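You operate a simulated robot arm through the tools that you are given. There is no shell and no other tool.

You run a simulated robot arm. Do the job below in one go: nothing can be reset, and whatever is moved stays where it is left.

JOB
Put things in order on the top of the long black bench. At the end: the fat blue marker stands on top of the grey guide roller; the orange edge weight stands where the white tie stood; the white tie stands where the green clip stood; the green clip is on the small blue board; whatever was shut is shut again. Leave all else as you found it, and nothing knocked over.

Only the result counts: the job must be done as asked and must still hold three seconds after the hand-in. Knocking over, shifting, dropping, spilling or breaking anything else fails it.

ROBOT AND FRAMES
A 6-joint arm with a two-finger gripper, fixed in place. Base frame: the origin is at the foot of the arm, x ahead of it, y to its left, z up; the work surface is at about z = 0. Units: mm, degrees, N and s.
With the tool pointing down near the work surface it reaches from about 180 to 480 mm from the base axis. Its first joint turns from -66.0 to 66.0 degrees. Payload 1.76 kg.
The tool frame sits at the grasp point between the pads (the TCP): z along the fingers, y along the line on which they close. The tips reach 29 mm beyond it. The gripper opens to 82 mm; its body begins 58 mm behind the TCP.
Orientation is that of the tool frame in the base frame, as [roll, pitch, yaw] about the fixed x, y, z axes, in that order (R = Rz(yaw) Ry(pitch) Rx(roll)). With the fingers straight down and closing along the base's y, the tool's x points along the base's -x, its y along +y and its z along -z.

CONTROLS
- The arm moves only by the tool nudge_tool. Its argument "steps" is one flat list of numbers, 6 for each row, row after row: the shift along the tool's x, y, z in cm, then the turn, a rotation vector about the tool's x, y, z in degrees. In form: [dx, dy, dz, ax, ay, az, dx, dy, dz, ax, ay, az, ...]. A call has 1 to 20 rows; each row shifts and turns the commanded pose from where the row before left it, along the tool's axes as they then stand. "grip" is the finger opening in cm, from 0 to 8.2, set as the call begins (left out, the last holds). A row lasts 0.2 s, in which the tool goes at most 50 mm and 8.6 degrees; a call with a longer step from one row to the next is refused whole, and so is a gripper value outside its range. A pose out of reach is approached as far as the arm can. The call stops where the force on the tool passes 40 N (or 10 N more than at its start, if that is more) or the arm is blocked; 0.2 s more then pass. Each finger travels about 203.5 mm/s and halts on what it meets, pressing with about 31 N; the grip force reading is that of the motor and also rises with nothing between the fingers. The clock runs only during rows and for 0.2 s after the last one: add rows that do not move to give the fingers time. The reply holds the time, the measured pose of the TCP, the force on the tool along the base axes, the opening and the grip force, in the units named above and with some noise, with the torque about the TCP (base axes, N m) and any sound that the robot's microphone picked up.
- Cameras (640 x 400 px; columns grow to the right, rows downward): "scene" is fixed at [75.8, 350.3, 430.6]; the picture's right is [-0.56, -0.83, 0.00], its down [-0.42, 0.28, -0.86] and it looks along [0.71, -0.48, -0.51] (base axes); focal length 214 px, centre (320, 200). "wrist" rides on the gripper at [79, 4, -89] in the tool frame; the picture's right is [-0.05, 1.00, 0.00], its down [-0.71, -0.04, -0.71] and it looks along [-0.71, -0.04, 0.71] (tool axes); focal length 256 px, centre (320, 200).
- camera(camera): a new picture of that camera. No time passes.
- probe_pixels(camera, pixels): for up to 12 pixels [column, row] of the newest picture of that camera ("zoom" is the newest enlarged one), the place [x, y, z] in the base frame of the surface seen there, good to about 3 mm. No time passes.
- inspect(camera, box): a new picture of the part [left, top, right, bottom] of that camera's present view, enlarged. No time passes.
- sign_off(): hands the job in; it is judged then, once.

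Leave the gripper open and the arm clear of the work at the hand-in unless told otherwise.

The tools are called after "Call:" as name(argument=value, ...) on one line, values as JSON. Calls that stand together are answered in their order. nudge_tool: Moves the arm, as the interface text tells. Its arguments: {"type":"object","properties":{"steps":{"type":"array"},"grip":{"type":"number"}},"required":["steps"]} The other tools are called the same way: camera (camera) takes a picture; probe_pixels (camera, pixels) gives the place of the surface under pixels of a picture; inspect (camera, box) takes an enlarged picture of a part of a camera's view; sign_off () hands the job in.

At the start:

```text
time: 0.0
eef_pos: [235.1, 60.3, 334.9]
orientation: [179.8, 0.2, -179.9]
force: [-0.5, -0.2, -0.1]
wrist_torque: [-0.01, -0.01, 0.0]
gripper_width: 82.2
grasp_force: 0.0
```

scene: 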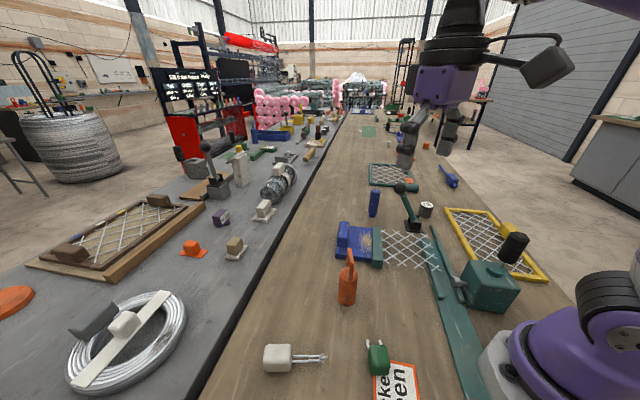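
wrist: 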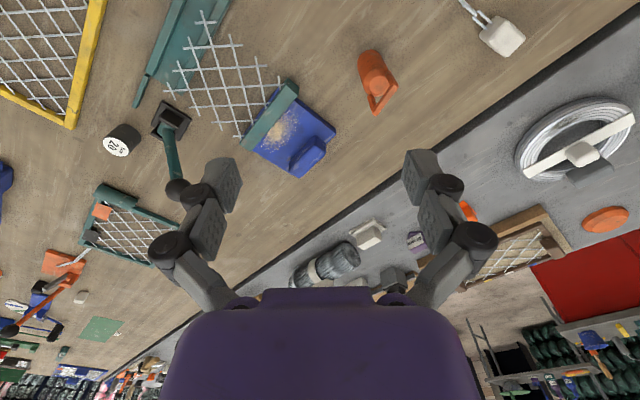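

I see a crowded bench: a blue marker near (374,203), an orange weight near (347,285), a white tie near (290,358), a green clip near (377,357). I'll take enlarged pictures to identify everything.

Call:
inspect(camera="scene", box=[240, 220, 440, 400])

Call:
inspect(camera="scene", box=[320, 140, 560, 290])

Call:
inspect(camera="scene", box=[160, 120, 340, 270])

Call:
inspect(camera="scene", box=[0, 180, 240, 400])

```text
2.22 times, centred on (340, 310) of scene
```

zoom: 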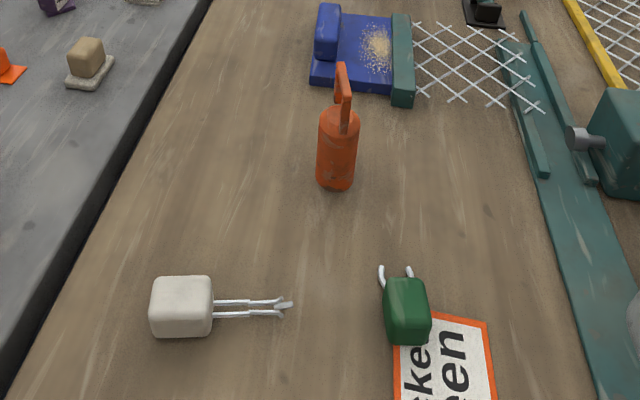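

```text
2.67 times, centred on (440, 215) of scene
```

zoom: 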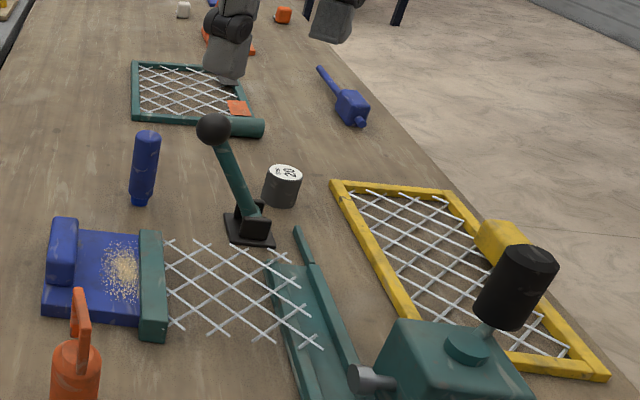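

```text
2.67 times, centred on (250, 195) of scene
```

zoom: 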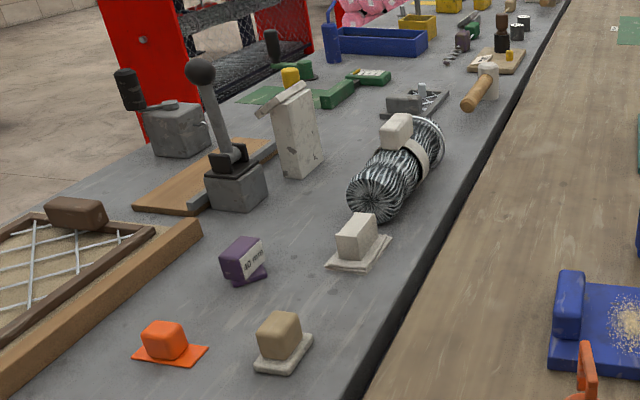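

```text
1.82 times, centred on (120, 290) of scene
```

zoom: 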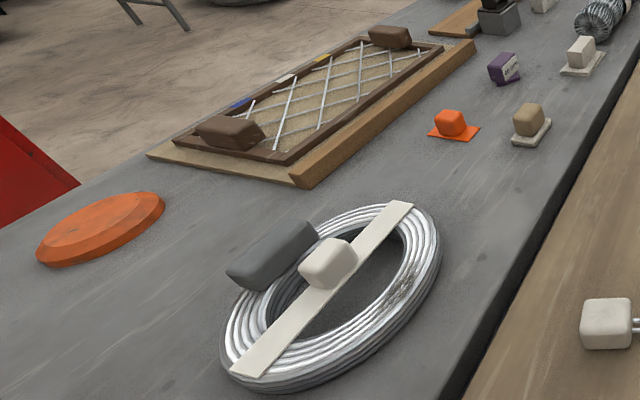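

I need positions of the surfaces and objects. I'll take a fresh scene picture and probe the main objects.

Call:
camera(camera="scene")

Call:
probe_pixels(camera="scene", pixels=[[374, 203], [374, 214], [347, 270], [347, 300], [277, 357], [320, 358], [378, 358], [395, 385], [360, 240], [278, 183], [194, 248], [235, 246]])

Call:
probe_pixels(camera="scene", pixels=[[265, 212], [222, 217], [125, 322], [15, 298], [240, 165], [218, 185], [426, 209], [405, 188], [450, 178], [490, 280], [515, 245], [390, 175]])

Call:
probe_pixels(camera="scene", pixels=[[320, 220], [300, 300], [250, 290], [240, 310], [180, 330], [100, 250], [460, 340], [440, 280], [270, 230], [315, 150], [330, 120], [370, 130]])

```text
taken
```

scene: 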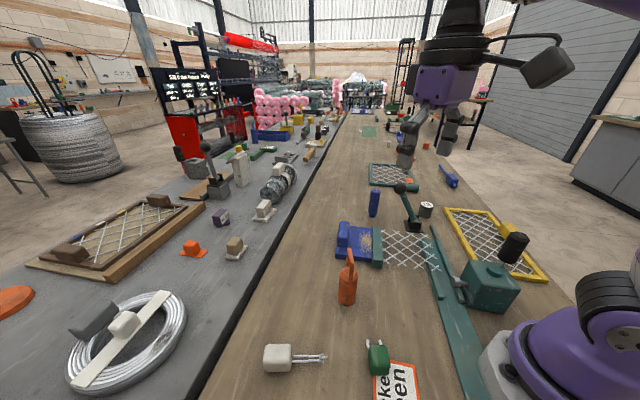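

```text
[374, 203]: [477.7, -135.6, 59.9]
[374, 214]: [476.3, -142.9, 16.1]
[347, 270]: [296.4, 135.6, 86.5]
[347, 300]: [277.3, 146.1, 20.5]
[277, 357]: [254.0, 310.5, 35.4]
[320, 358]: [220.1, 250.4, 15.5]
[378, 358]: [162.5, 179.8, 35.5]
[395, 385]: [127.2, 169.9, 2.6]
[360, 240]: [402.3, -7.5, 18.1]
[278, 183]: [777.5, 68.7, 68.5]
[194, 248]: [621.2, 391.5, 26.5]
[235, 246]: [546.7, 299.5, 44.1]
```

```text
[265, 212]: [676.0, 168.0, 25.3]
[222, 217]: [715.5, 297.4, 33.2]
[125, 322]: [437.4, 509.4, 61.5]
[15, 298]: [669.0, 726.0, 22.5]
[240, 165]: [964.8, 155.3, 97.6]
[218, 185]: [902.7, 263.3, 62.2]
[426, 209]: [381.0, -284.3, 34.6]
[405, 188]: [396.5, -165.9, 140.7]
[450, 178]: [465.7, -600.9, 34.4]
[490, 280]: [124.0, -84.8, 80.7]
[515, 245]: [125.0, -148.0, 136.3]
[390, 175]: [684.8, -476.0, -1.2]
```

```text
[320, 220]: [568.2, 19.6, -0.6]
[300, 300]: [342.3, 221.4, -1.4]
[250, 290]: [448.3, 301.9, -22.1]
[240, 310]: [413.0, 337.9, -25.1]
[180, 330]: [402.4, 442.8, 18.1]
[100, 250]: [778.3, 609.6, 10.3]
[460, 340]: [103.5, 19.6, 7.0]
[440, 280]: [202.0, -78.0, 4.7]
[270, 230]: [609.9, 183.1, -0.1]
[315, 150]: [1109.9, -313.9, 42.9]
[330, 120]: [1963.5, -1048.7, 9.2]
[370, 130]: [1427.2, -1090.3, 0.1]
```

The wooden surface lies at z≈0 and is the one within reach. I'll inspect parts of the wrist view to understand the grey cylinder, lever, mesh and blue board.

Call:
inspect(camera="wrist", box=[60, 0, 340, 175])

Call:
inspect(camera="wrist", box=[0, 170, 200, 400])

Call:
inspect(camera="wrist", box=[340, 0, 640, 200])

Call:
inspect(camera="scene", box=[380, 160, 560, 320])

Call:
inspect(camera="scene", box=[320, 310, 480, 400])

```text
2.29 times, centred on (200, 88) of wrist
```

zoom: 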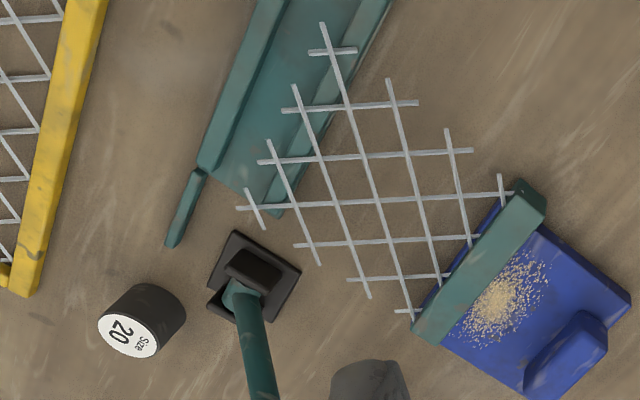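

```text
1.74 times, centred on (100, 285) of wrist
```

zoom: 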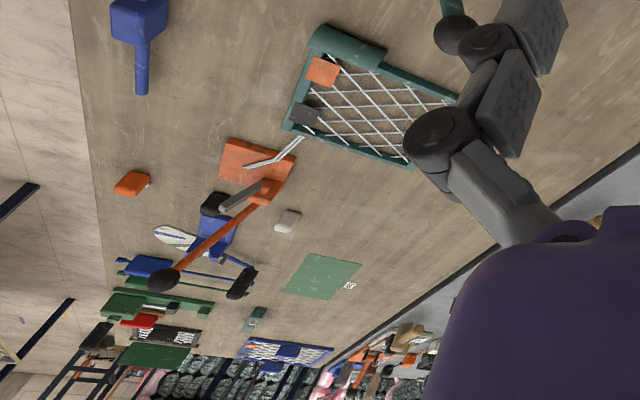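

```text
2.00 times, centred on (490, 100) of wrist
```

zoom: 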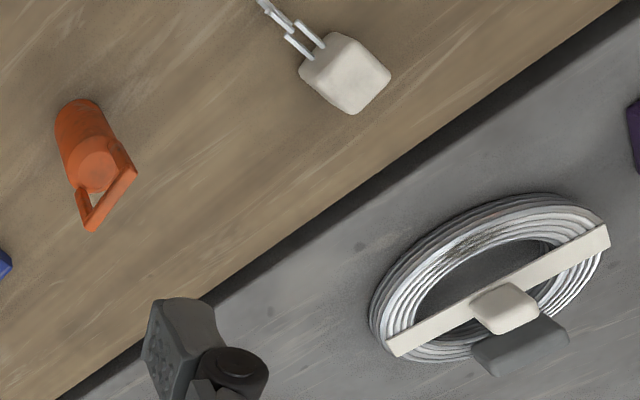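

```text
2.50 times, centred on (470, 240) of scene
```

zoom: 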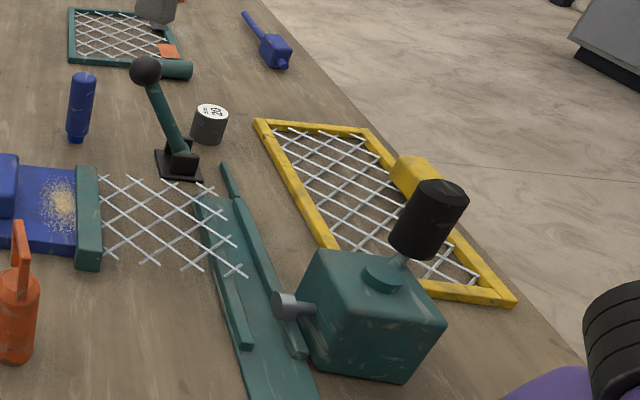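

```text
4.00 times, centred on (400, 355) of scene
```

zoom: 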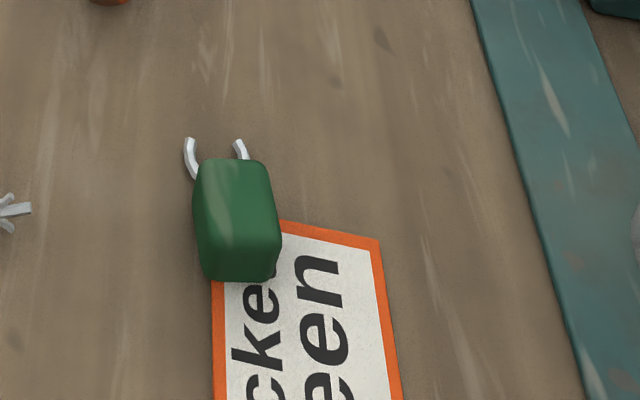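

The reachable objects: marker [477,-140], orange weight [285,140], white tie [254,310], green clip [162,180], blue board [402,-8], and a grey cylinder "Size 20" at [381,-284]. I want to see the right side of the bench too, so I'll move the arm at its present height to about y=-150.

Call:
nudge_tool(steps=[0, -4.2, 0, 0, 0, 0, 0, -4.2, 0, 0, 0, 0, 0, -4.2, 0, 0, 0, 0, 0, -4.2, 0, 0, 0, 0, 0, -4.2, 0, 0, 0, 0, 0, 0, 0, 0, 0, 0], grip=8.2)

Call:
camera(camera="wrist")

Call:
camera(camera="scene")

```text
time: 1.4
eef_pos: [234.3, -148.3, 334.5]
orientation: [179.9, 0.2, -179.8]
force: [0.8, 0.8, -1.0]
wrist_torque: [-0.03, 0.0, 0.02]
gripper_width: 82.1
grasp_force: 0.0
```

```text
taken
```

wrist: 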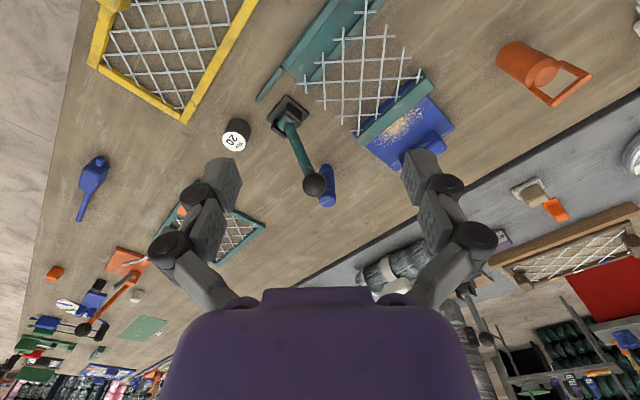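

```text
taken
```

scene: 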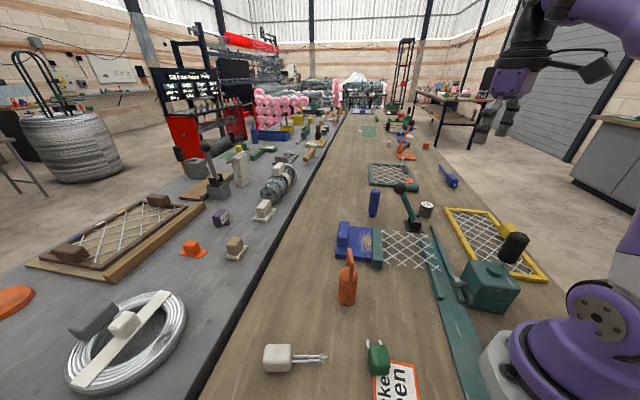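

The grey cylinder "Size 20" sits at (236,135) of the wrist view; the marker stands just behind the lever's black ball. I'll zoom in on the blue board/mesh/lever area and on the cylinder.

Call:
inspect(camera="wrist", box=[210, 60, 470, 220])

Call:
probe_pixels(camera="zoom", pixels=[[65, 190], [50, 205], [255, 305], [290, 315], [190, 110], [480, 165], [500, 140], [545, 200], [560, 130], [370, 170], [520, 80], [395, 210]])

Call:
inspect(camera="scene", box=[325, 175, 445, 275])

```text
2.46 times, centred on (340, 140) of wrist
```

zoom: 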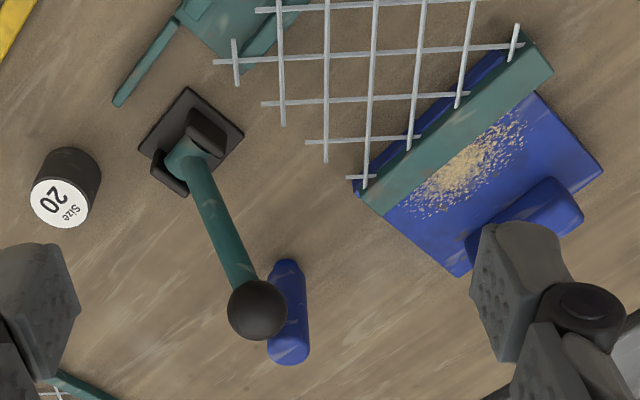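

```text
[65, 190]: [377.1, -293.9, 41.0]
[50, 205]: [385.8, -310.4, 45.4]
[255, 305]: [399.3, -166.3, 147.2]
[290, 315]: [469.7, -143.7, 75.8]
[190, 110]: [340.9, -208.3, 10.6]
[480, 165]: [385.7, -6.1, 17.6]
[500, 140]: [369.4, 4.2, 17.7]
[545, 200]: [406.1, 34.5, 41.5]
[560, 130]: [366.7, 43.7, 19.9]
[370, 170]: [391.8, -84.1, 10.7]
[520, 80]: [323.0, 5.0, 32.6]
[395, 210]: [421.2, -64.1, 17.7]
```

```text
4.00 times, centred on (385, 225) of scene
```

zoom: 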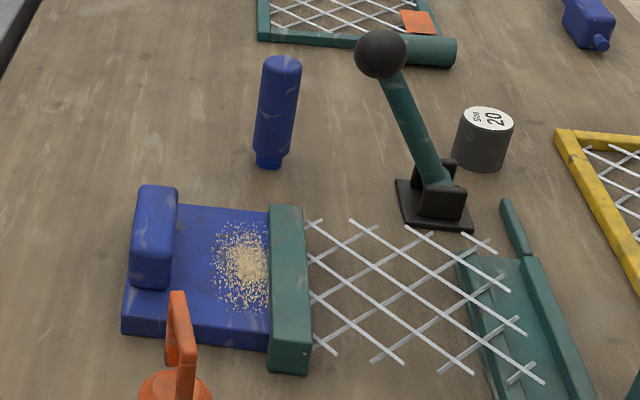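

The grey "Size 20" cylinder (top z≈43, at about [376,-297]) is the only grey roller in reach. Next I'd like a close look at the clip, tie and weight: move back to y≈90 and turn the tool about its axis by about 90° so that the camera looks to +y.

Call:
nudge_tool(steps=[0, 4.7, 0, 0, 0, 0, 0, 4.7, 0, 0, 0, 0, 0, 4.7, 0, 0, 0, 0, 0, 4.7, 0, 0, 0, 0, 0, 4.7, 0, 0, 0, 0, 0, 0, 0, 0, 0, -8.2, 0, 0, 0, 0, 0, -8.2, 0, 0, 0, 0, 0, -8.2, 0, 0, 0, 0, 0, -8.2, 0, 0, 0, 0, 0, -8.2, 0, 0, 0, 0, 0, -8.2, 0, 0, 0, 0, 0, -8.2, 0, 0, 0, 0, 0, -8.2, 0, 0, 0, 0, 0, -8.2, 0, 0, 0, 0, 0, -8.2, 0, 0, 0, 0, 0, -8.0, 0, 0, 0, 0, 0, 0])

Call:
camera(camera="wrist")

```text
time: 5.0
eef_pos: [234.4, 85.1, 335.6]
orientation: [-179.8, 0.1, -89.9]
force: [0.3, -0.3, 0.2]
wrist_torque: [0.01, 0.02, 0.01]
gripper_width: 82.1
grasp_force: 0.1
```

```text
taken
```

wrist: 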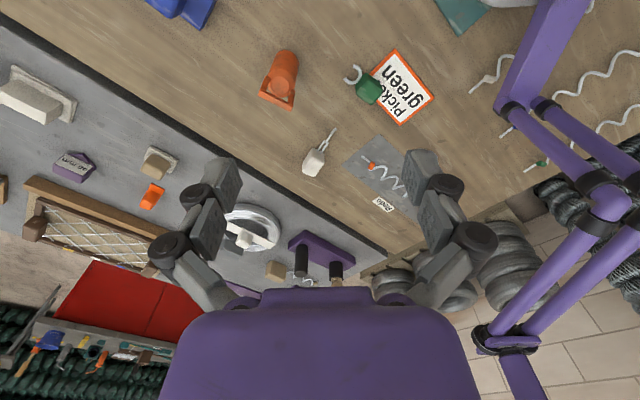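

The wrist now sees the clip (368,90), the tie (316,158), the weight (280,75), a sign and a grey card. I'll zoom in there.

Call:
inspect(camera="wrist", box=[250, 30, 450, 230])

Call:
inspect(camera="wrist", box=[330, 40, 440, 130])

Call:
inspect(camera="wrist", box=[290, 110, 430, 220])

Call:
inspect(camera="wrist", box=[420, 0, 640, 200])

```text
2.00 times, centred on (350, 130) of wrist
```

zoom: 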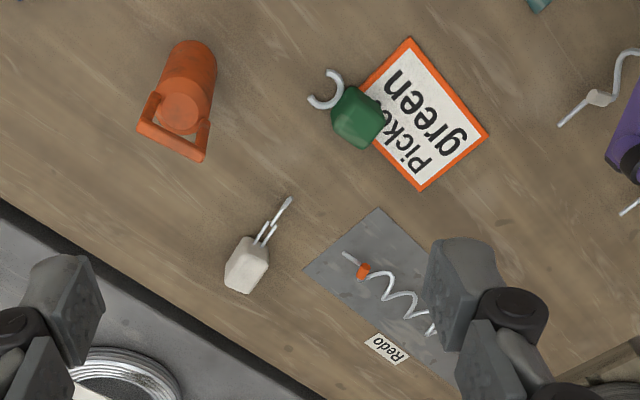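

```text
4.44 times, centred on (385, 85) of wrist
```

zoom: 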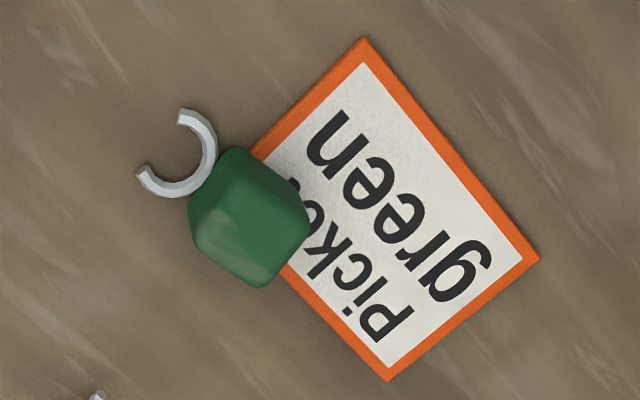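

```text
3.64 times, centred on (360, 165) of wrist
```

zoom: 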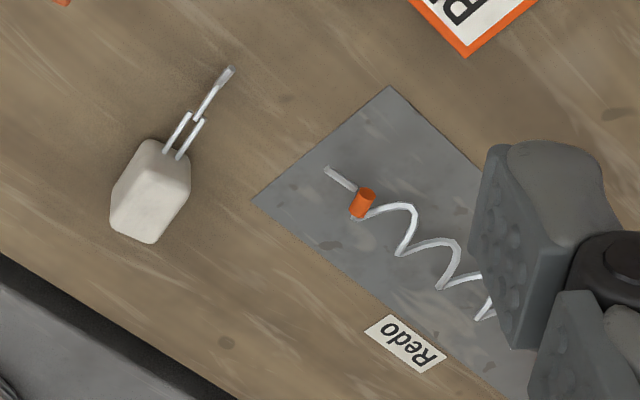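

```text
2.00 times, centred on (530, 100) of wrist
```

zoom: 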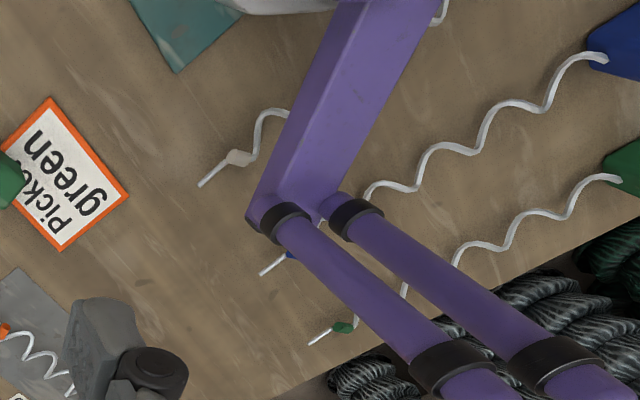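

The clip has a C-shaped hook and stands half on the sign card; the tie has a long prong pointing toward the clip. Now a careful look at the teal box on the right, the grey knob on it, and the rail, to see whether anything is a lid, door or gate.

Call:
inspect(camera="scene", box=[430, 220, 560, 320])

Call:
inspect(camera="scene", box=[400, 300, 640, 400])

Call:
probe_pixels(camera="scene", pixels=[[468, 265], [490, 265], [488, 295], [460, 283], [515, 240], [503, 262], [512, 228], [432, 235], [440, 255], [520, 290], [508, 229], [545, 275]])

```text
4.00 times, centred on (495, 270) of scene
```

zoom: 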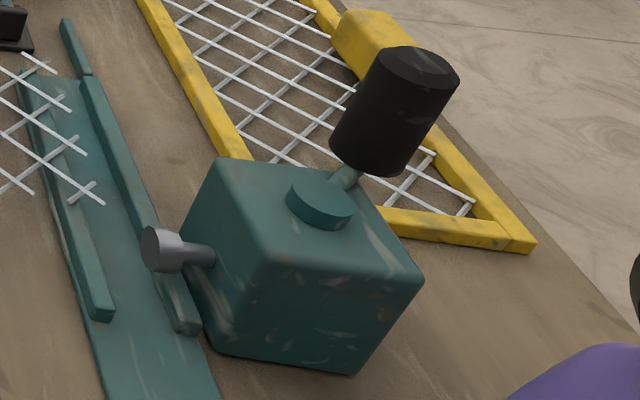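

```text
2.67 times, centred on (520, 350) of scene
```

zoom: 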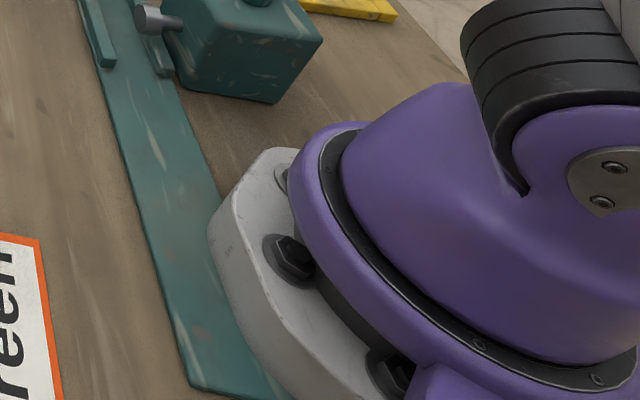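

```text
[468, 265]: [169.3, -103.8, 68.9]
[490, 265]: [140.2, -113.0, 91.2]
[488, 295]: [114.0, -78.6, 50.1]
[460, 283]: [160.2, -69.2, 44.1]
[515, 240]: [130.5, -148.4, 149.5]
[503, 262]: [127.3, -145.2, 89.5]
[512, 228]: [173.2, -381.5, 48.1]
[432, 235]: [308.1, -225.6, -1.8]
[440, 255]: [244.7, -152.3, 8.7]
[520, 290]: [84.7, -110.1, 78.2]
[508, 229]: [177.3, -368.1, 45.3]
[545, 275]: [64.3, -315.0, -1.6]
```

The teal box is a switch lever box and the grey bit is its shaft; nothing there must be opened. Now I go lower over the clip and tie to measure them well: to about [180,100,220].

Call:
nudge_tool(steps=[-0.5, 1.8, 3.85, 0, 0, 0, -0.5, 1.8, 3.85, 0, 0, 0, -0.5, 1.8, 3.85, 0, 0, 0, 0, 0, 0, 0, 0, 0])

Call:
camera(camera="wrist")

Call:
inspect(camera="wrist", box=[240, 20, 440, 160])

```text
time: 6.0
eef_pos: [181.0, 101.8, 219.9]
orientation: [-179.8, 0.0, -89.9]
force: [0.4, -0.7, -0.3]
wrist_torque: [0.02, 0.0, -0.01]
gripper_width: 81.7
grasp_force: 0.0
```

```text
taken
```

wrist: 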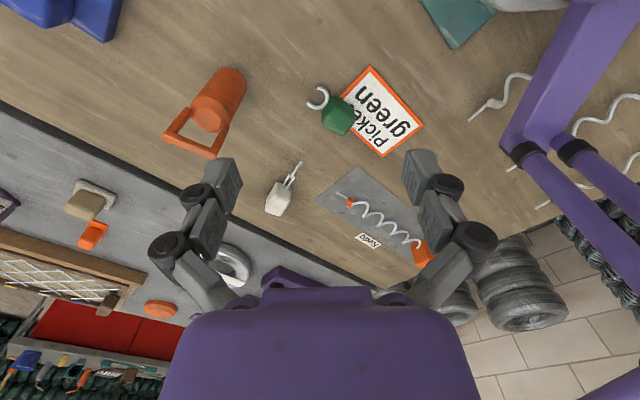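

```text
2.86 times, centred on (340, 90) of wrist
```

zoom: 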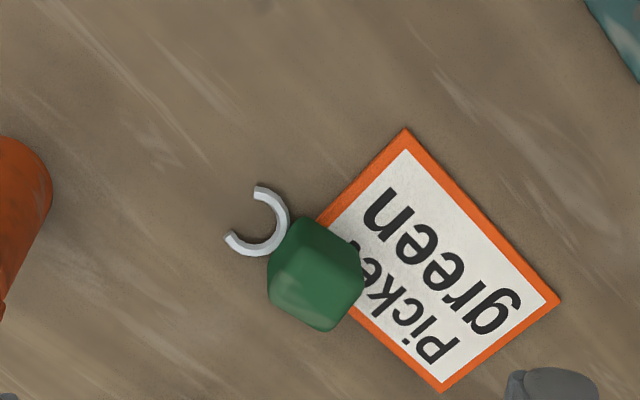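

I'll probe points on the clip, its hook, and the card in this zoom.

Call:
probe_pixels(camera="zoom", pixels=[[318, 245], [300, 260], [340, 265], [320, 290], [280, 275], [300, 310], [335, 315], [355, 275], [305, 225], [240, 240], [262, 195], [284, 225]])

Call:
inspect(camera="wrist", box=[310, 70, 380, 150])

Call:
inspect(camera="wrist", box=[240, 140, 340, 230])

```text
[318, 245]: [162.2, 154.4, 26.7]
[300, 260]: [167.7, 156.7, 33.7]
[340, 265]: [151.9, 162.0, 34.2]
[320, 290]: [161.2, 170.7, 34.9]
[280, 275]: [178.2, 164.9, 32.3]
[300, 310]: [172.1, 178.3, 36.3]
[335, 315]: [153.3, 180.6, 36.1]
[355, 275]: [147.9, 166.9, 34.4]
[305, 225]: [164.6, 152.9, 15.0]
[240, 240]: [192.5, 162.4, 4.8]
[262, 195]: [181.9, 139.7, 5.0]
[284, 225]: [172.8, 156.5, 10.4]
```

```text
5.00 times, centred on (345, 110) of wrist
```

zoom: 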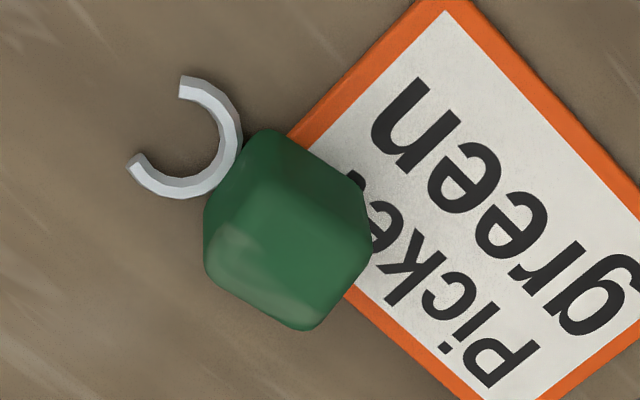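

```text
4.44 times, centred on (290, 185) of wrist
```

zoom: 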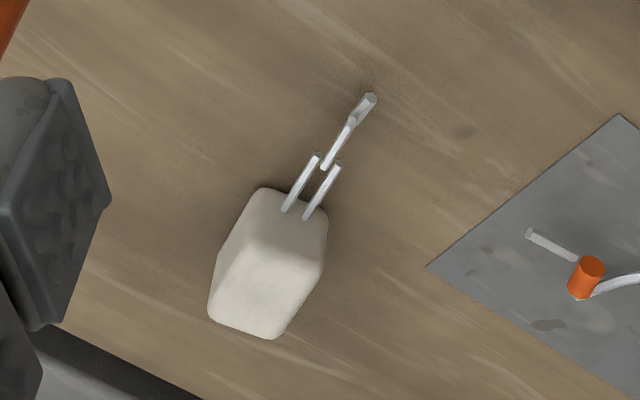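

The clip's block is about 30×25 mm, top z≈35, centre about [165,169], with its hook pointing at about -37°. Now I'll look at the blue board from above: move to about [320,10,240] and turn back to look forward.

Call:
nudge_tool(steps=[2.3, -3.48, -0.5, 0, 0, 0, 2.3, -3.48, -0.5, 0, 0, 0, 2.3, -3.48, -0.5, 0, 0, 0, 2.3, -3.48, -0.5, 0, 0, 0, 0, 0, 0, 0, 0, 8.2, 0, 0, 0, 0, 0, 8.2, 0, 0, 0, 0, 0, 8.2, 0, 0, 0, 0, 0, 8.2, 0, 0, 0, 0, 0, 8.2, 0, 0, 0, 0, 0, 8.2, 0, 0, 0, 0, 0, 8.2, 0, 0, 0, 0, 0, 8.2, 0, 0, 0, 0, 0, 8.2, 0, 0, 0, 0, 0, 8.2, 0, 0, 0, 0, 0, 8.0, 0, 0, 0, 0, 0, 0])

Call:
camera(camera="wrist")

Call:
inspect(camera="wrist", box=[220, 20, 420, 160])

```text
time: 9.4
eef_pos: [320.5, 8.9, 240.9]
orientation: [179.9, 0.2, -180.0]
force: [-0.1, 0.7, 0.5]
wrist_torque: [0.04, 0.0, 0.04]
gripper_width: 82.1
grasp_force: 0.0
```

```text
taken
```

wrist: 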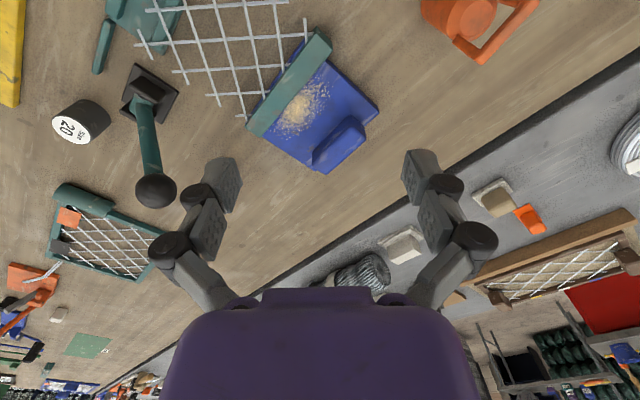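

```text
2.86 times, centred on (320, 90) of wrist
```

zoom: 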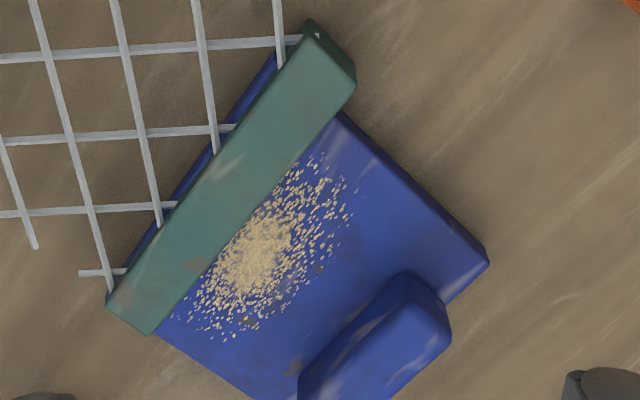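

The sawdust lies mostly near the teal bar; the plate is clear near its right corner (~(440,230) of the zoom). I'll take a better-framed zoom and probe.

Call:
inspect(camera="wrist", box=[235, 25, 395, 180])

Call:
probe_pixels(camera="zoom", pixels=[[300, 120], [350, 180], [430, 180], [370, 130], [455, 205], [390, 200], [330, 230], [370, 265], [430, 230], [290, 330], [230, 280], [330, 320]])

```text
2.58 times, centred on (315, 102) of wrist
```

zoom: 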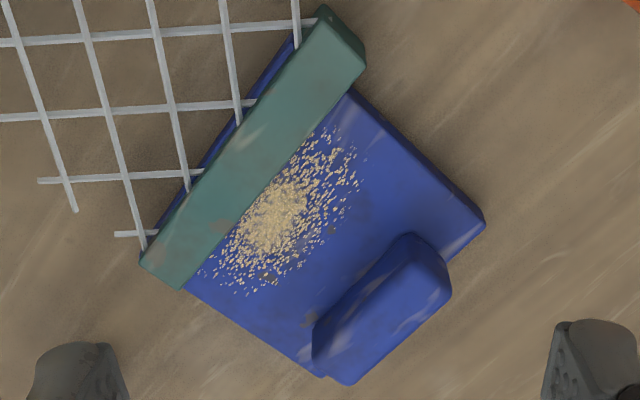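

```text
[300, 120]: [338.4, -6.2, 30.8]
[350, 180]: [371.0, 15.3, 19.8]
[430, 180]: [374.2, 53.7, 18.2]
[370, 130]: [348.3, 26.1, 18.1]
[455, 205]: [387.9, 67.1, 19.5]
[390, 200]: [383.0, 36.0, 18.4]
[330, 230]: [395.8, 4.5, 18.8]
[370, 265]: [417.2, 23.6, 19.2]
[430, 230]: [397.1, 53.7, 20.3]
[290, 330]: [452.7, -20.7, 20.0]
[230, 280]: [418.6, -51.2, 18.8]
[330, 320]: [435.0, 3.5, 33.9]
```

The board top is at z≈18 and its clear corner lies around [378,36]; the blue block starts about 20 mm further out. Plan: clip first, then tie, then weight, then marker. I move above the clip at about [165,169], turn the tool so that the fingers close across the clip's 25 mm width (yaw ≈143°), and go down to z≈130 to check.

Call:
nudge_tool(steps=[3.11, 3.2, 0, 0, 0, 0, 3.11, 3.2, 0, 0, 0, 0, 3.11, 3.2, 0, 0, 0, 0, 3.11, 3.2, 0, 0, 0, 0, 3.11, 3.2, 0, 0, 0, 0, 0, 0, 0, 0, 0, 7.4, 0, 0, 0, 0, 0, 7.4, 0, 0, 0, 0, 0, 7.4, 0, 0, 0, 0, 0, 7.4, 0, 0, 0, 0, 0, 7.4, 0, 0, 3.67, 0, 0, 0, 0, 0, 3.67, 0, 0, 0, 0, 0, 3.67, 0, 0, 0, 0, 0, 0, 0, 0, 0])

Call:
camera(camera="wrist")

Call:
camera(camera="scene")

```text
time: 12.4
eef_pos: [165.9, 168.7, 130.4]
orientation: [179.8, 0.1, 143.0]
force: [0.1, -0.4, -1.2]
wrist_torque: [-0.02, 0.02, -0.01]
gripper_width: 82.3
grasp_force: 0.1
```

```text
taken
```

wrist: 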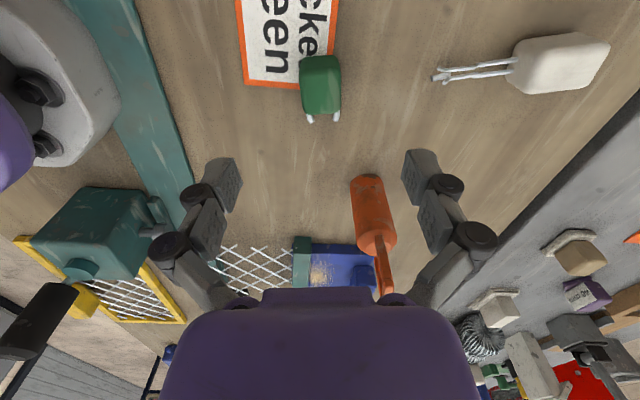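

```text
taken
```

scene: 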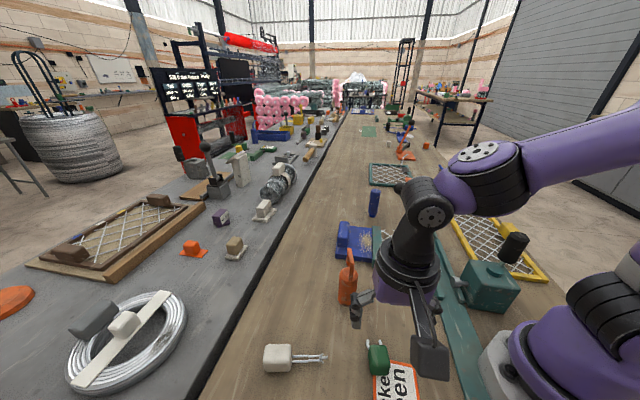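

The clip now appears square to the fingers at (320,85) in the wrist view, hook pointing away. I'll zoom to check centring and orientation.

Call:
inspect(camera="wrist", box=[270, 40, 370, 130])

Call:
probe_pixels(camera="zoom", pixels=[[260, 130], [320, 120], [380, 130], [270, 200], [320, 200], [375, 200], [285, 270], [320, 270], [370, 270], [275, 345], [380, 340], [330, 300]])

```text
4.44 times, centred on (320, 85) of wrist
```

zoom: 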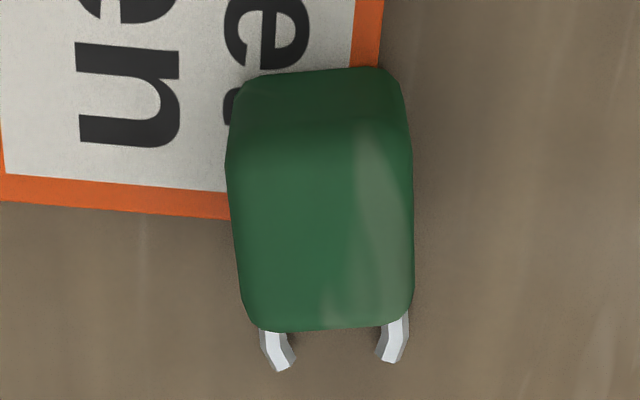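

```text
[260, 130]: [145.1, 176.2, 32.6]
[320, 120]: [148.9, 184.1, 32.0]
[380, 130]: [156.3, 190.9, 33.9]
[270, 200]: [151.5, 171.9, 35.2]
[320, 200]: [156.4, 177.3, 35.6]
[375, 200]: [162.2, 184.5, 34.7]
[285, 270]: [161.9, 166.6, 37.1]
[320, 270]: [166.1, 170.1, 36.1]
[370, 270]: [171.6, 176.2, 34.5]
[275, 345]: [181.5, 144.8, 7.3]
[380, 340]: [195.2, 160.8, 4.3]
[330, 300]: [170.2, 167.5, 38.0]
```

The clip's top face spans about -13 to +18 mm and ±14 mm in the tool frame: I shift 2.6 mm along tool x to centre it, then lower to TCP z≈36 (tips at ≈7 mm).

Call:
nudge_tool(steps=[0.26, 0, 3.0, 0, 0, 0, 0, 0, 3.0, 0, 0, 0, 0, 0, 2.0, 0, 0, 0, 0, 0, 1.0, 0, 0, 0, 0, 0, 0.44, 0, 0, 0, 0, 0, 0, 0, 0, 0], grip=8.2)

Call:
camera(camera="wrist")

Call:
camera(camera="scene")

```text
time: 13.8
eef_pos: [165.5, 169.6, 35.9]
orientation: [179.9, 0.1, 143.1]
force: [0.2, 0.6, 0.6]
wrist_torque: [0.01, -0.01, 0.02]
gripper_width: 82.2
grasp_force: 0.0
```

```text
taken
```

wrist: 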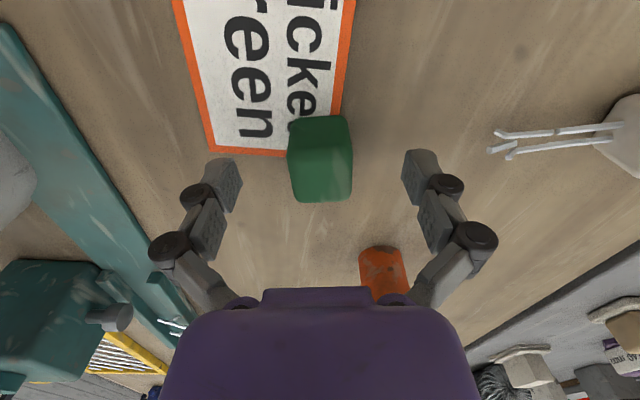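

```text
taken
```

scene: 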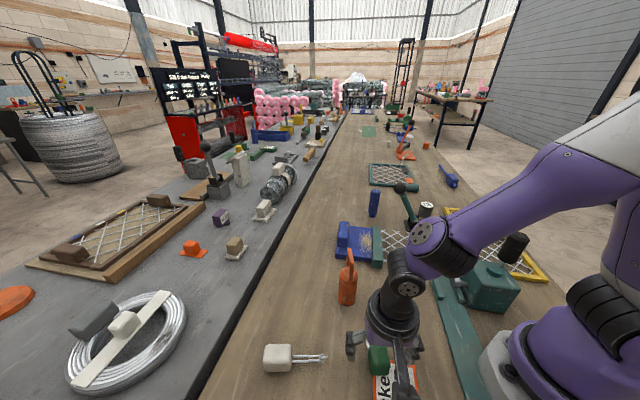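

The clip sits between the open fingers, nothing touched (force ~0). I close the gripper now.

Call:
nudge_tool(steps=[0, 0, 0, 0, 0, 0, 0, 0, 0, 0, 0, 0, 0, 0, 0, 0, 0, 0, 0, 0, 0, 0, 0, 0], grip=1.0)

Call:
camera(camera="wrist")

```text
time: 14.8
eef_pos: [164.4, 170.4, 36.3]
orientation: [179.8, 0.0, 143.1]
force: [-1.8, -1.5, 12.7]
wrist_torque: [-0.21, 0.02, 0.03]
gripper_width: 28.7
grasp_force: 30.6
```

```text
taken
```

wrist: 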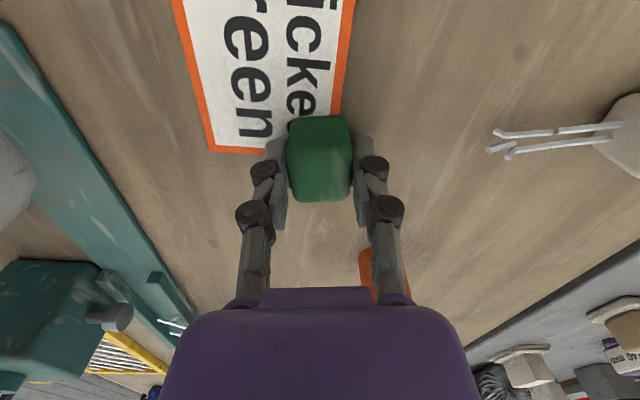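

Gripped at 28.7 mm with 30 N; there's an upward force of 12.7 N, so a fingertip lightly touches the card. I lift straight up, slowly at first.

Call:
nudge_tool(steps=[0, 0, -0.3, 0, 0, 0, 0, 0, -0.7, 0, 0, 0, 0, 0, -2.0, 0, 0, 0, 0, 0, -3.0, 0, 0, 0, 0, 0, -4.0, 0, 0, 0, 0, 0, -4.0, 0, 0, 0, 0, 0, 0, 0, 0, 0])

Call:
camera(camera="wrist")

Call:
camera(camera="scene")

```text
time: 16.4
eef_pos: [164.3, 170.0, 177.1]
orientation: [179.8, 0.1, 143.1]
force: [2.1, 0.9, -0.3]
wrist_torque: [-0.01, 0.01, 0.01]
gripper_width: 28.9
grasp_force: 31.0
```

```text
taken
```

wrist: 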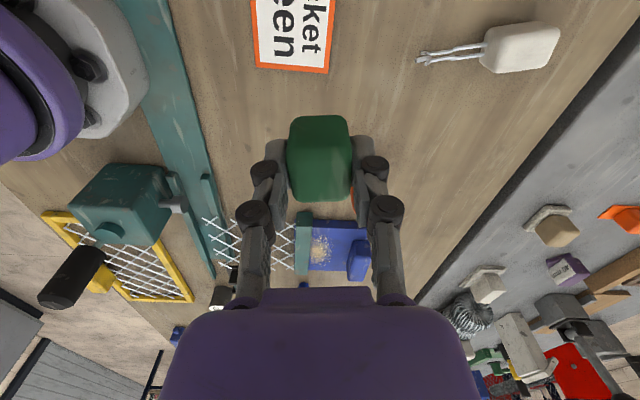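

```text
taken
```

scene: 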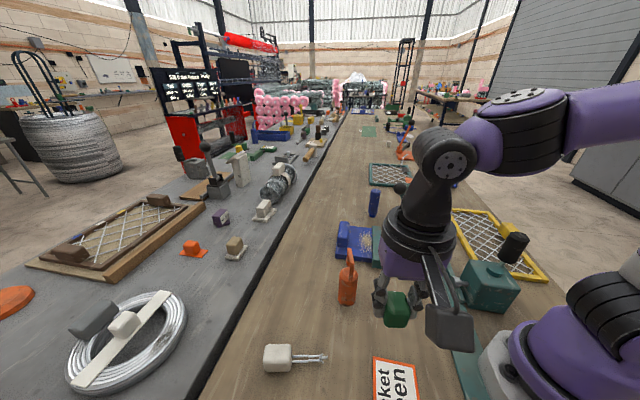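

The clip is held and lifted; the card reads "Picket green" and has not moved. Next: carry the clip at about z≈197 to above [378,36] and turn by 82° so that its hook points along 45° (away from the teal bar).

Call:
nudge_tool(steps=[-4.19, 0.36, -0.33, 0, 0, 0, -4.19, 0.36, -0.33, 0, 0, 0, -4.19, 0.36, -0.33, 0, 0, 0, -4.19, 0.36, -0.33, 0, 0, 0, -4.19, 0.36, -0.33, 0, 0, 0, -4.19, 0.36, -0.33, 0, 0, 0, 0, 0, 0, 0, 0, -8.2, 0, 0, 0, 0, 0, -8.2, 0, 0, 0, 0, 0, -8.2, 0, 0, 0, 0, 0, -8.2, 0, 0, 0, 0, 0, -8.2, 0, 0, 0, 0, 0, -8.2, 0, 0, 0, 0, 0, -8.2, 0, 0, 0, 0, 0, -8.2, 0, 0, 0, 0, 0, -8.2, 0, 0, 0, 0, 0, -8.2, 0, 0, 0, 0, 0, 0])

Call:
camera(camera="wrist")

Call:
camera(camera="scene")

```text
time: 20.0
eef_pos: [376.7, 37.0, 196.0]
orientation: [180.0, 0.1, -134.8]
force: [0.2, 0.4, -0.1]
wrist_torque: [-0.01, -0.02, -0.01]
gripper_width: 28.8
grasp_force: 30.9
```

```text
taken
```

wrist: 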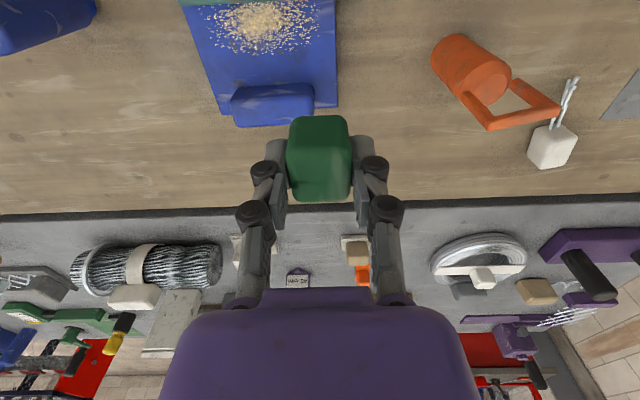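

```text
taken
```

scene: 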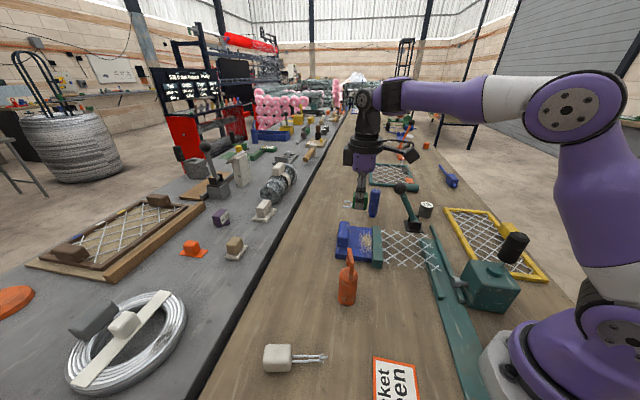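

I see the board from a better angle: the free corner lies right of the blue block. I zoom in to set the final position.

Call:
inspect(camera="wrist", box=[170, 0, 370, 135])

Call:
probe_pixels(camera="zoom", pixels=[[500, 300], [480, 200], [510, 100], [470, 250], [440, 200], [400, 280], [300, 280], [535, 330], [450, 330], [350, 330], [400, 180], [520, 20]])

```text
2.96 times, centred on (270, 68) of wrist
```

zoom: 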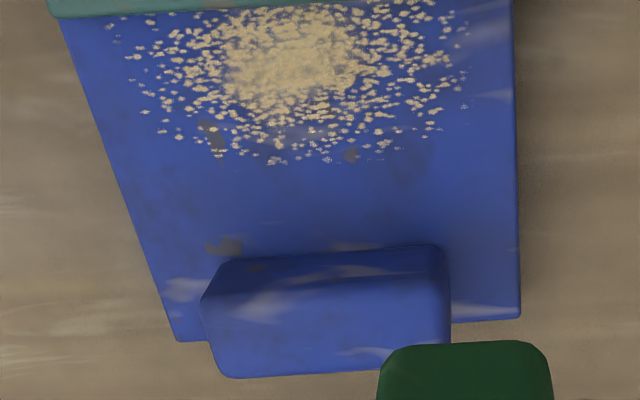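

```text
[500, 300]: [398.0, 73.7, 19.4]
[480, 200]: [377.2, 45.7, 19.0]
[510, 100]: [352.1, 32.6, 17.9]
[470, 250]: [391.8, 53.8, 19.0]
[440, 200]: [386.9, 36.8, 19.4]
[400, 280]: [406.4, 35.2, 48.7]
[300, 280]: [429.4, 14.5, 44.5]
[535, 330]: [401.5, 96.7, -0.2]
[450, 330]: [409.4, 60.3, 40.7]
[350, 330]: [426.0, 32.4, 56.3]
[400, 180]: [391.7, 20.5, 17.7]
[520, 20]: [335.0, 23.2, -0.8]
```

The plate's right edge is 15 mm to one side of the TCP, the blue block's face 20 mm ahead and the teal bar 43 mm behind. To keep the hook clear of the blue block I shift 17 mm back toward the bar and 1 mm sideways, then lower to TCP z≈60 (expected contact at ≈54).

Call:
nudge_tool(steps=[1.7, 0.1, 2.0, 0, 0, 0, 0, 0, 4.0, 0, 0, 0, 0, 0, 3.5, 0, 0, 0, 0, 0, 2.5, 0, 0, 0, 0, 0, 1.2, 0, 0, 0, 0, 0, 0.5, 0, 0, 0, 0, 0, 0, 0, 0, 0])

Call:
camera(camera="wrist")

Call:
inspect(camera="scene", box=[310, 170, 450, 280])

```text
time: 21.6
eef_pos: [367.1, 24.5, 60.4]
orientation: [-179.8, 0.4, -134.9]
force: [4.2, -1.5, 22.5]
wrist_torque: [0.4, -0.7, -0.06]
gripper_width: 29.1
grasp_force: 31.1
```

```text
taken
```

wrist: 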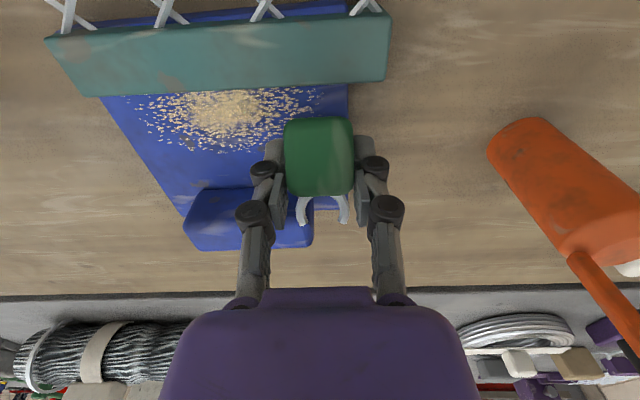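

```text
3.64 times, centred on (380, 225) of scene
```

zoom: 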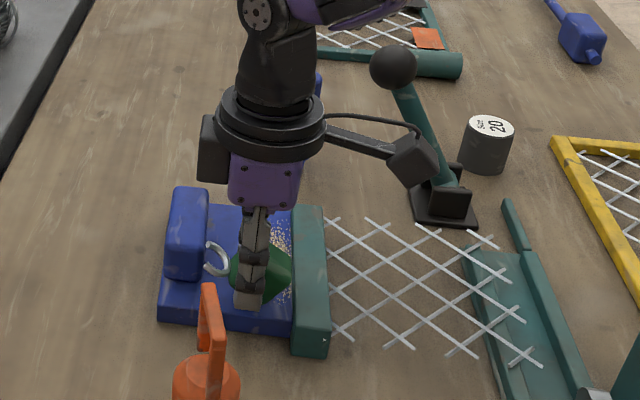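

There is already 22 N upward at TCP z=60, and the torque puts the contact on the hook side — the hook is touching something. I look closely before anything else.

Call:
inspect(camera="wrist", box=[230, 110, 410, 250])

Call:
inspect(camera="scene", box=[335, 205, 405, 255])

```text
2.86 times, centred on (320, 180) of wrist
```

zoom: 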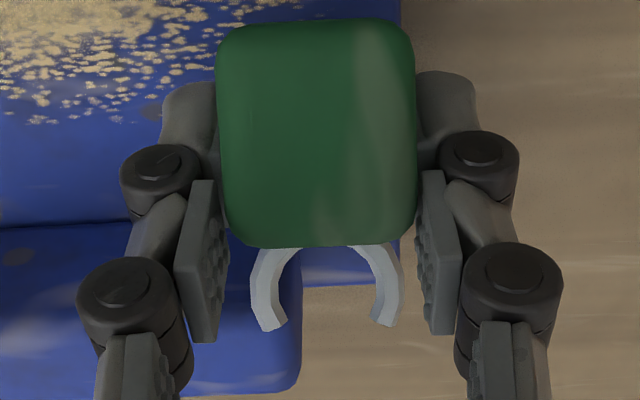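

```text
8.00 times, centred on (370, 230) of scene
```

zoom: 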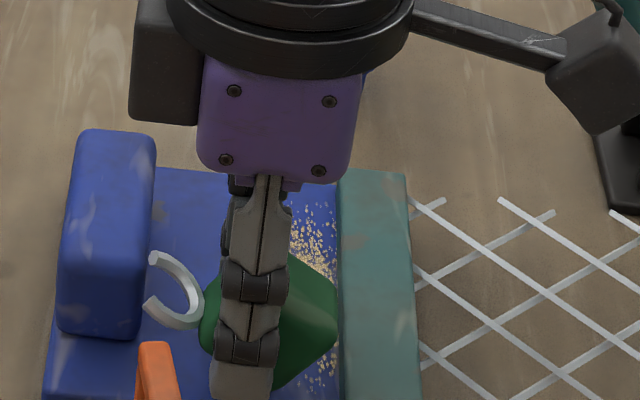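

The hook now shows above the block's rear edge — the hook caught on the blue block's top and the clip was turned in the grip. I lift straight up again and look at how the clip sits, and whether the board shifted.

Call:
nudge_tool(steps=[0, 0, -0.5, 0, 0, 0, 0, 0, -1.5, 0, 0, 0, 0, 0, -4.0, 0, 0, 0, 0, 0, -4.0, 0, 0, 0, 0, 0, -4.0, 0, 0, 0, 0, 0, 0, 0, 0, 0])

Call:
camera(camera="wrist")

Call:
inspect(camera="scene", box=[310, 170, 450, 280])

Call:
inspect(camera="wrist", box=[230, 90, 410, 250])

```text
time: 23.0
eef_pos: [366.0, 24.1, 199.7]
orientation: [179.9, 0.2, -135.1]
force: [0.0, -0.3, -0.7]
wrist_torque: [0.0, 0.0, 0.0]
gripper_width: 28.6
grasp_force: 30.8
```

```text
taken
```

wrist: 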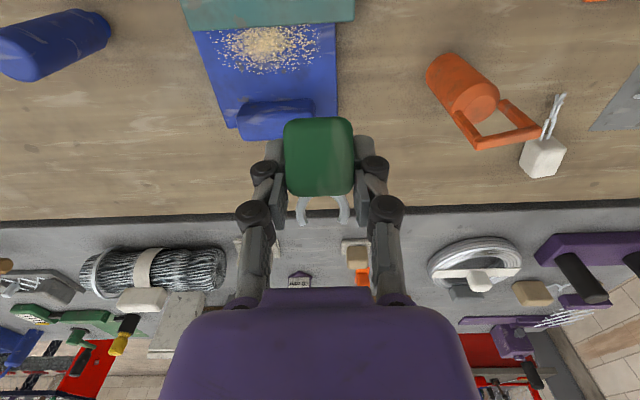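

```text
3.64 times, centred on (380, 225) of scene
```

zoom: 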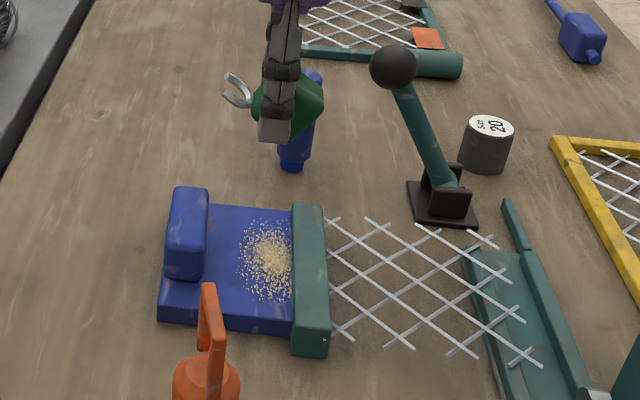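

```text
2.50 times, centred on (320, 170) of wrist
```

zoom: 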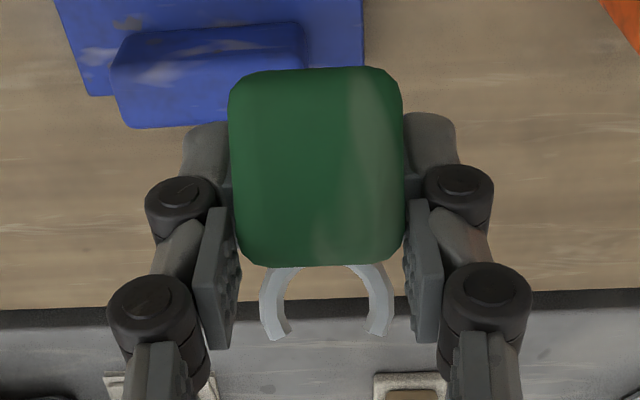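

The board stayed where it was. The clip has turned about the finger axis, hook upward. I probe its faces to measure the tilt.

Call:
probe_pixels(camera="zoom", pixels=[[316, 78], [316, 95], [316, 115], [316, 140], [316, 165], [316, 190], [316, 215], [316, 240], [316, 258], [275, 335], [378, 335], [350, 270]])

Call:
inspect(camera="scene", box=[350, 175, 400, 215])

```text
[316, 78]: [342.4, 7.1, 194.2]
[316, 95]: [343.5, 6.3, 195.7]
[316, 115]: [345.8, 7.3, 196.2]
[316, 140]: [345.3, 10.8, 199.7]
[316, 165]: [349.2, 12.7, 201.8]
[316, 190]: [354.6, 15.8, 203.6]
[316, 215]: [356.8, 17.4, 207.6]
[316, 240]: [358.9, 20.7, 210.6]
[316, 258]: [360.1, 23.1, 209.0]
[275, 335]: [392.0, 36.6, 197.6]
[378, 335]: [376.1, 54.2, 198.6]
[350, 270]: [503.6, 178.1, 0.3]
```

```text
10.00 times, centred on (375, 195) of scene
```

zoom: 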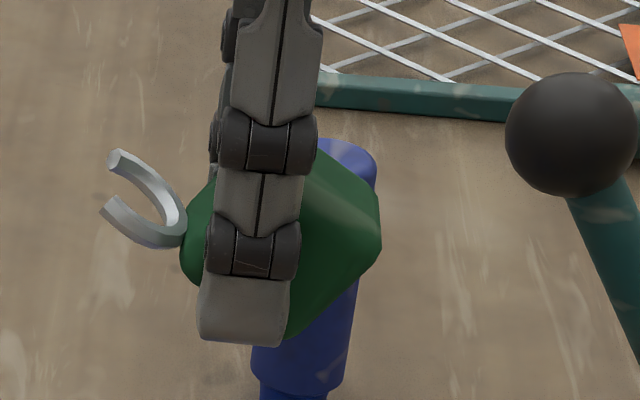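

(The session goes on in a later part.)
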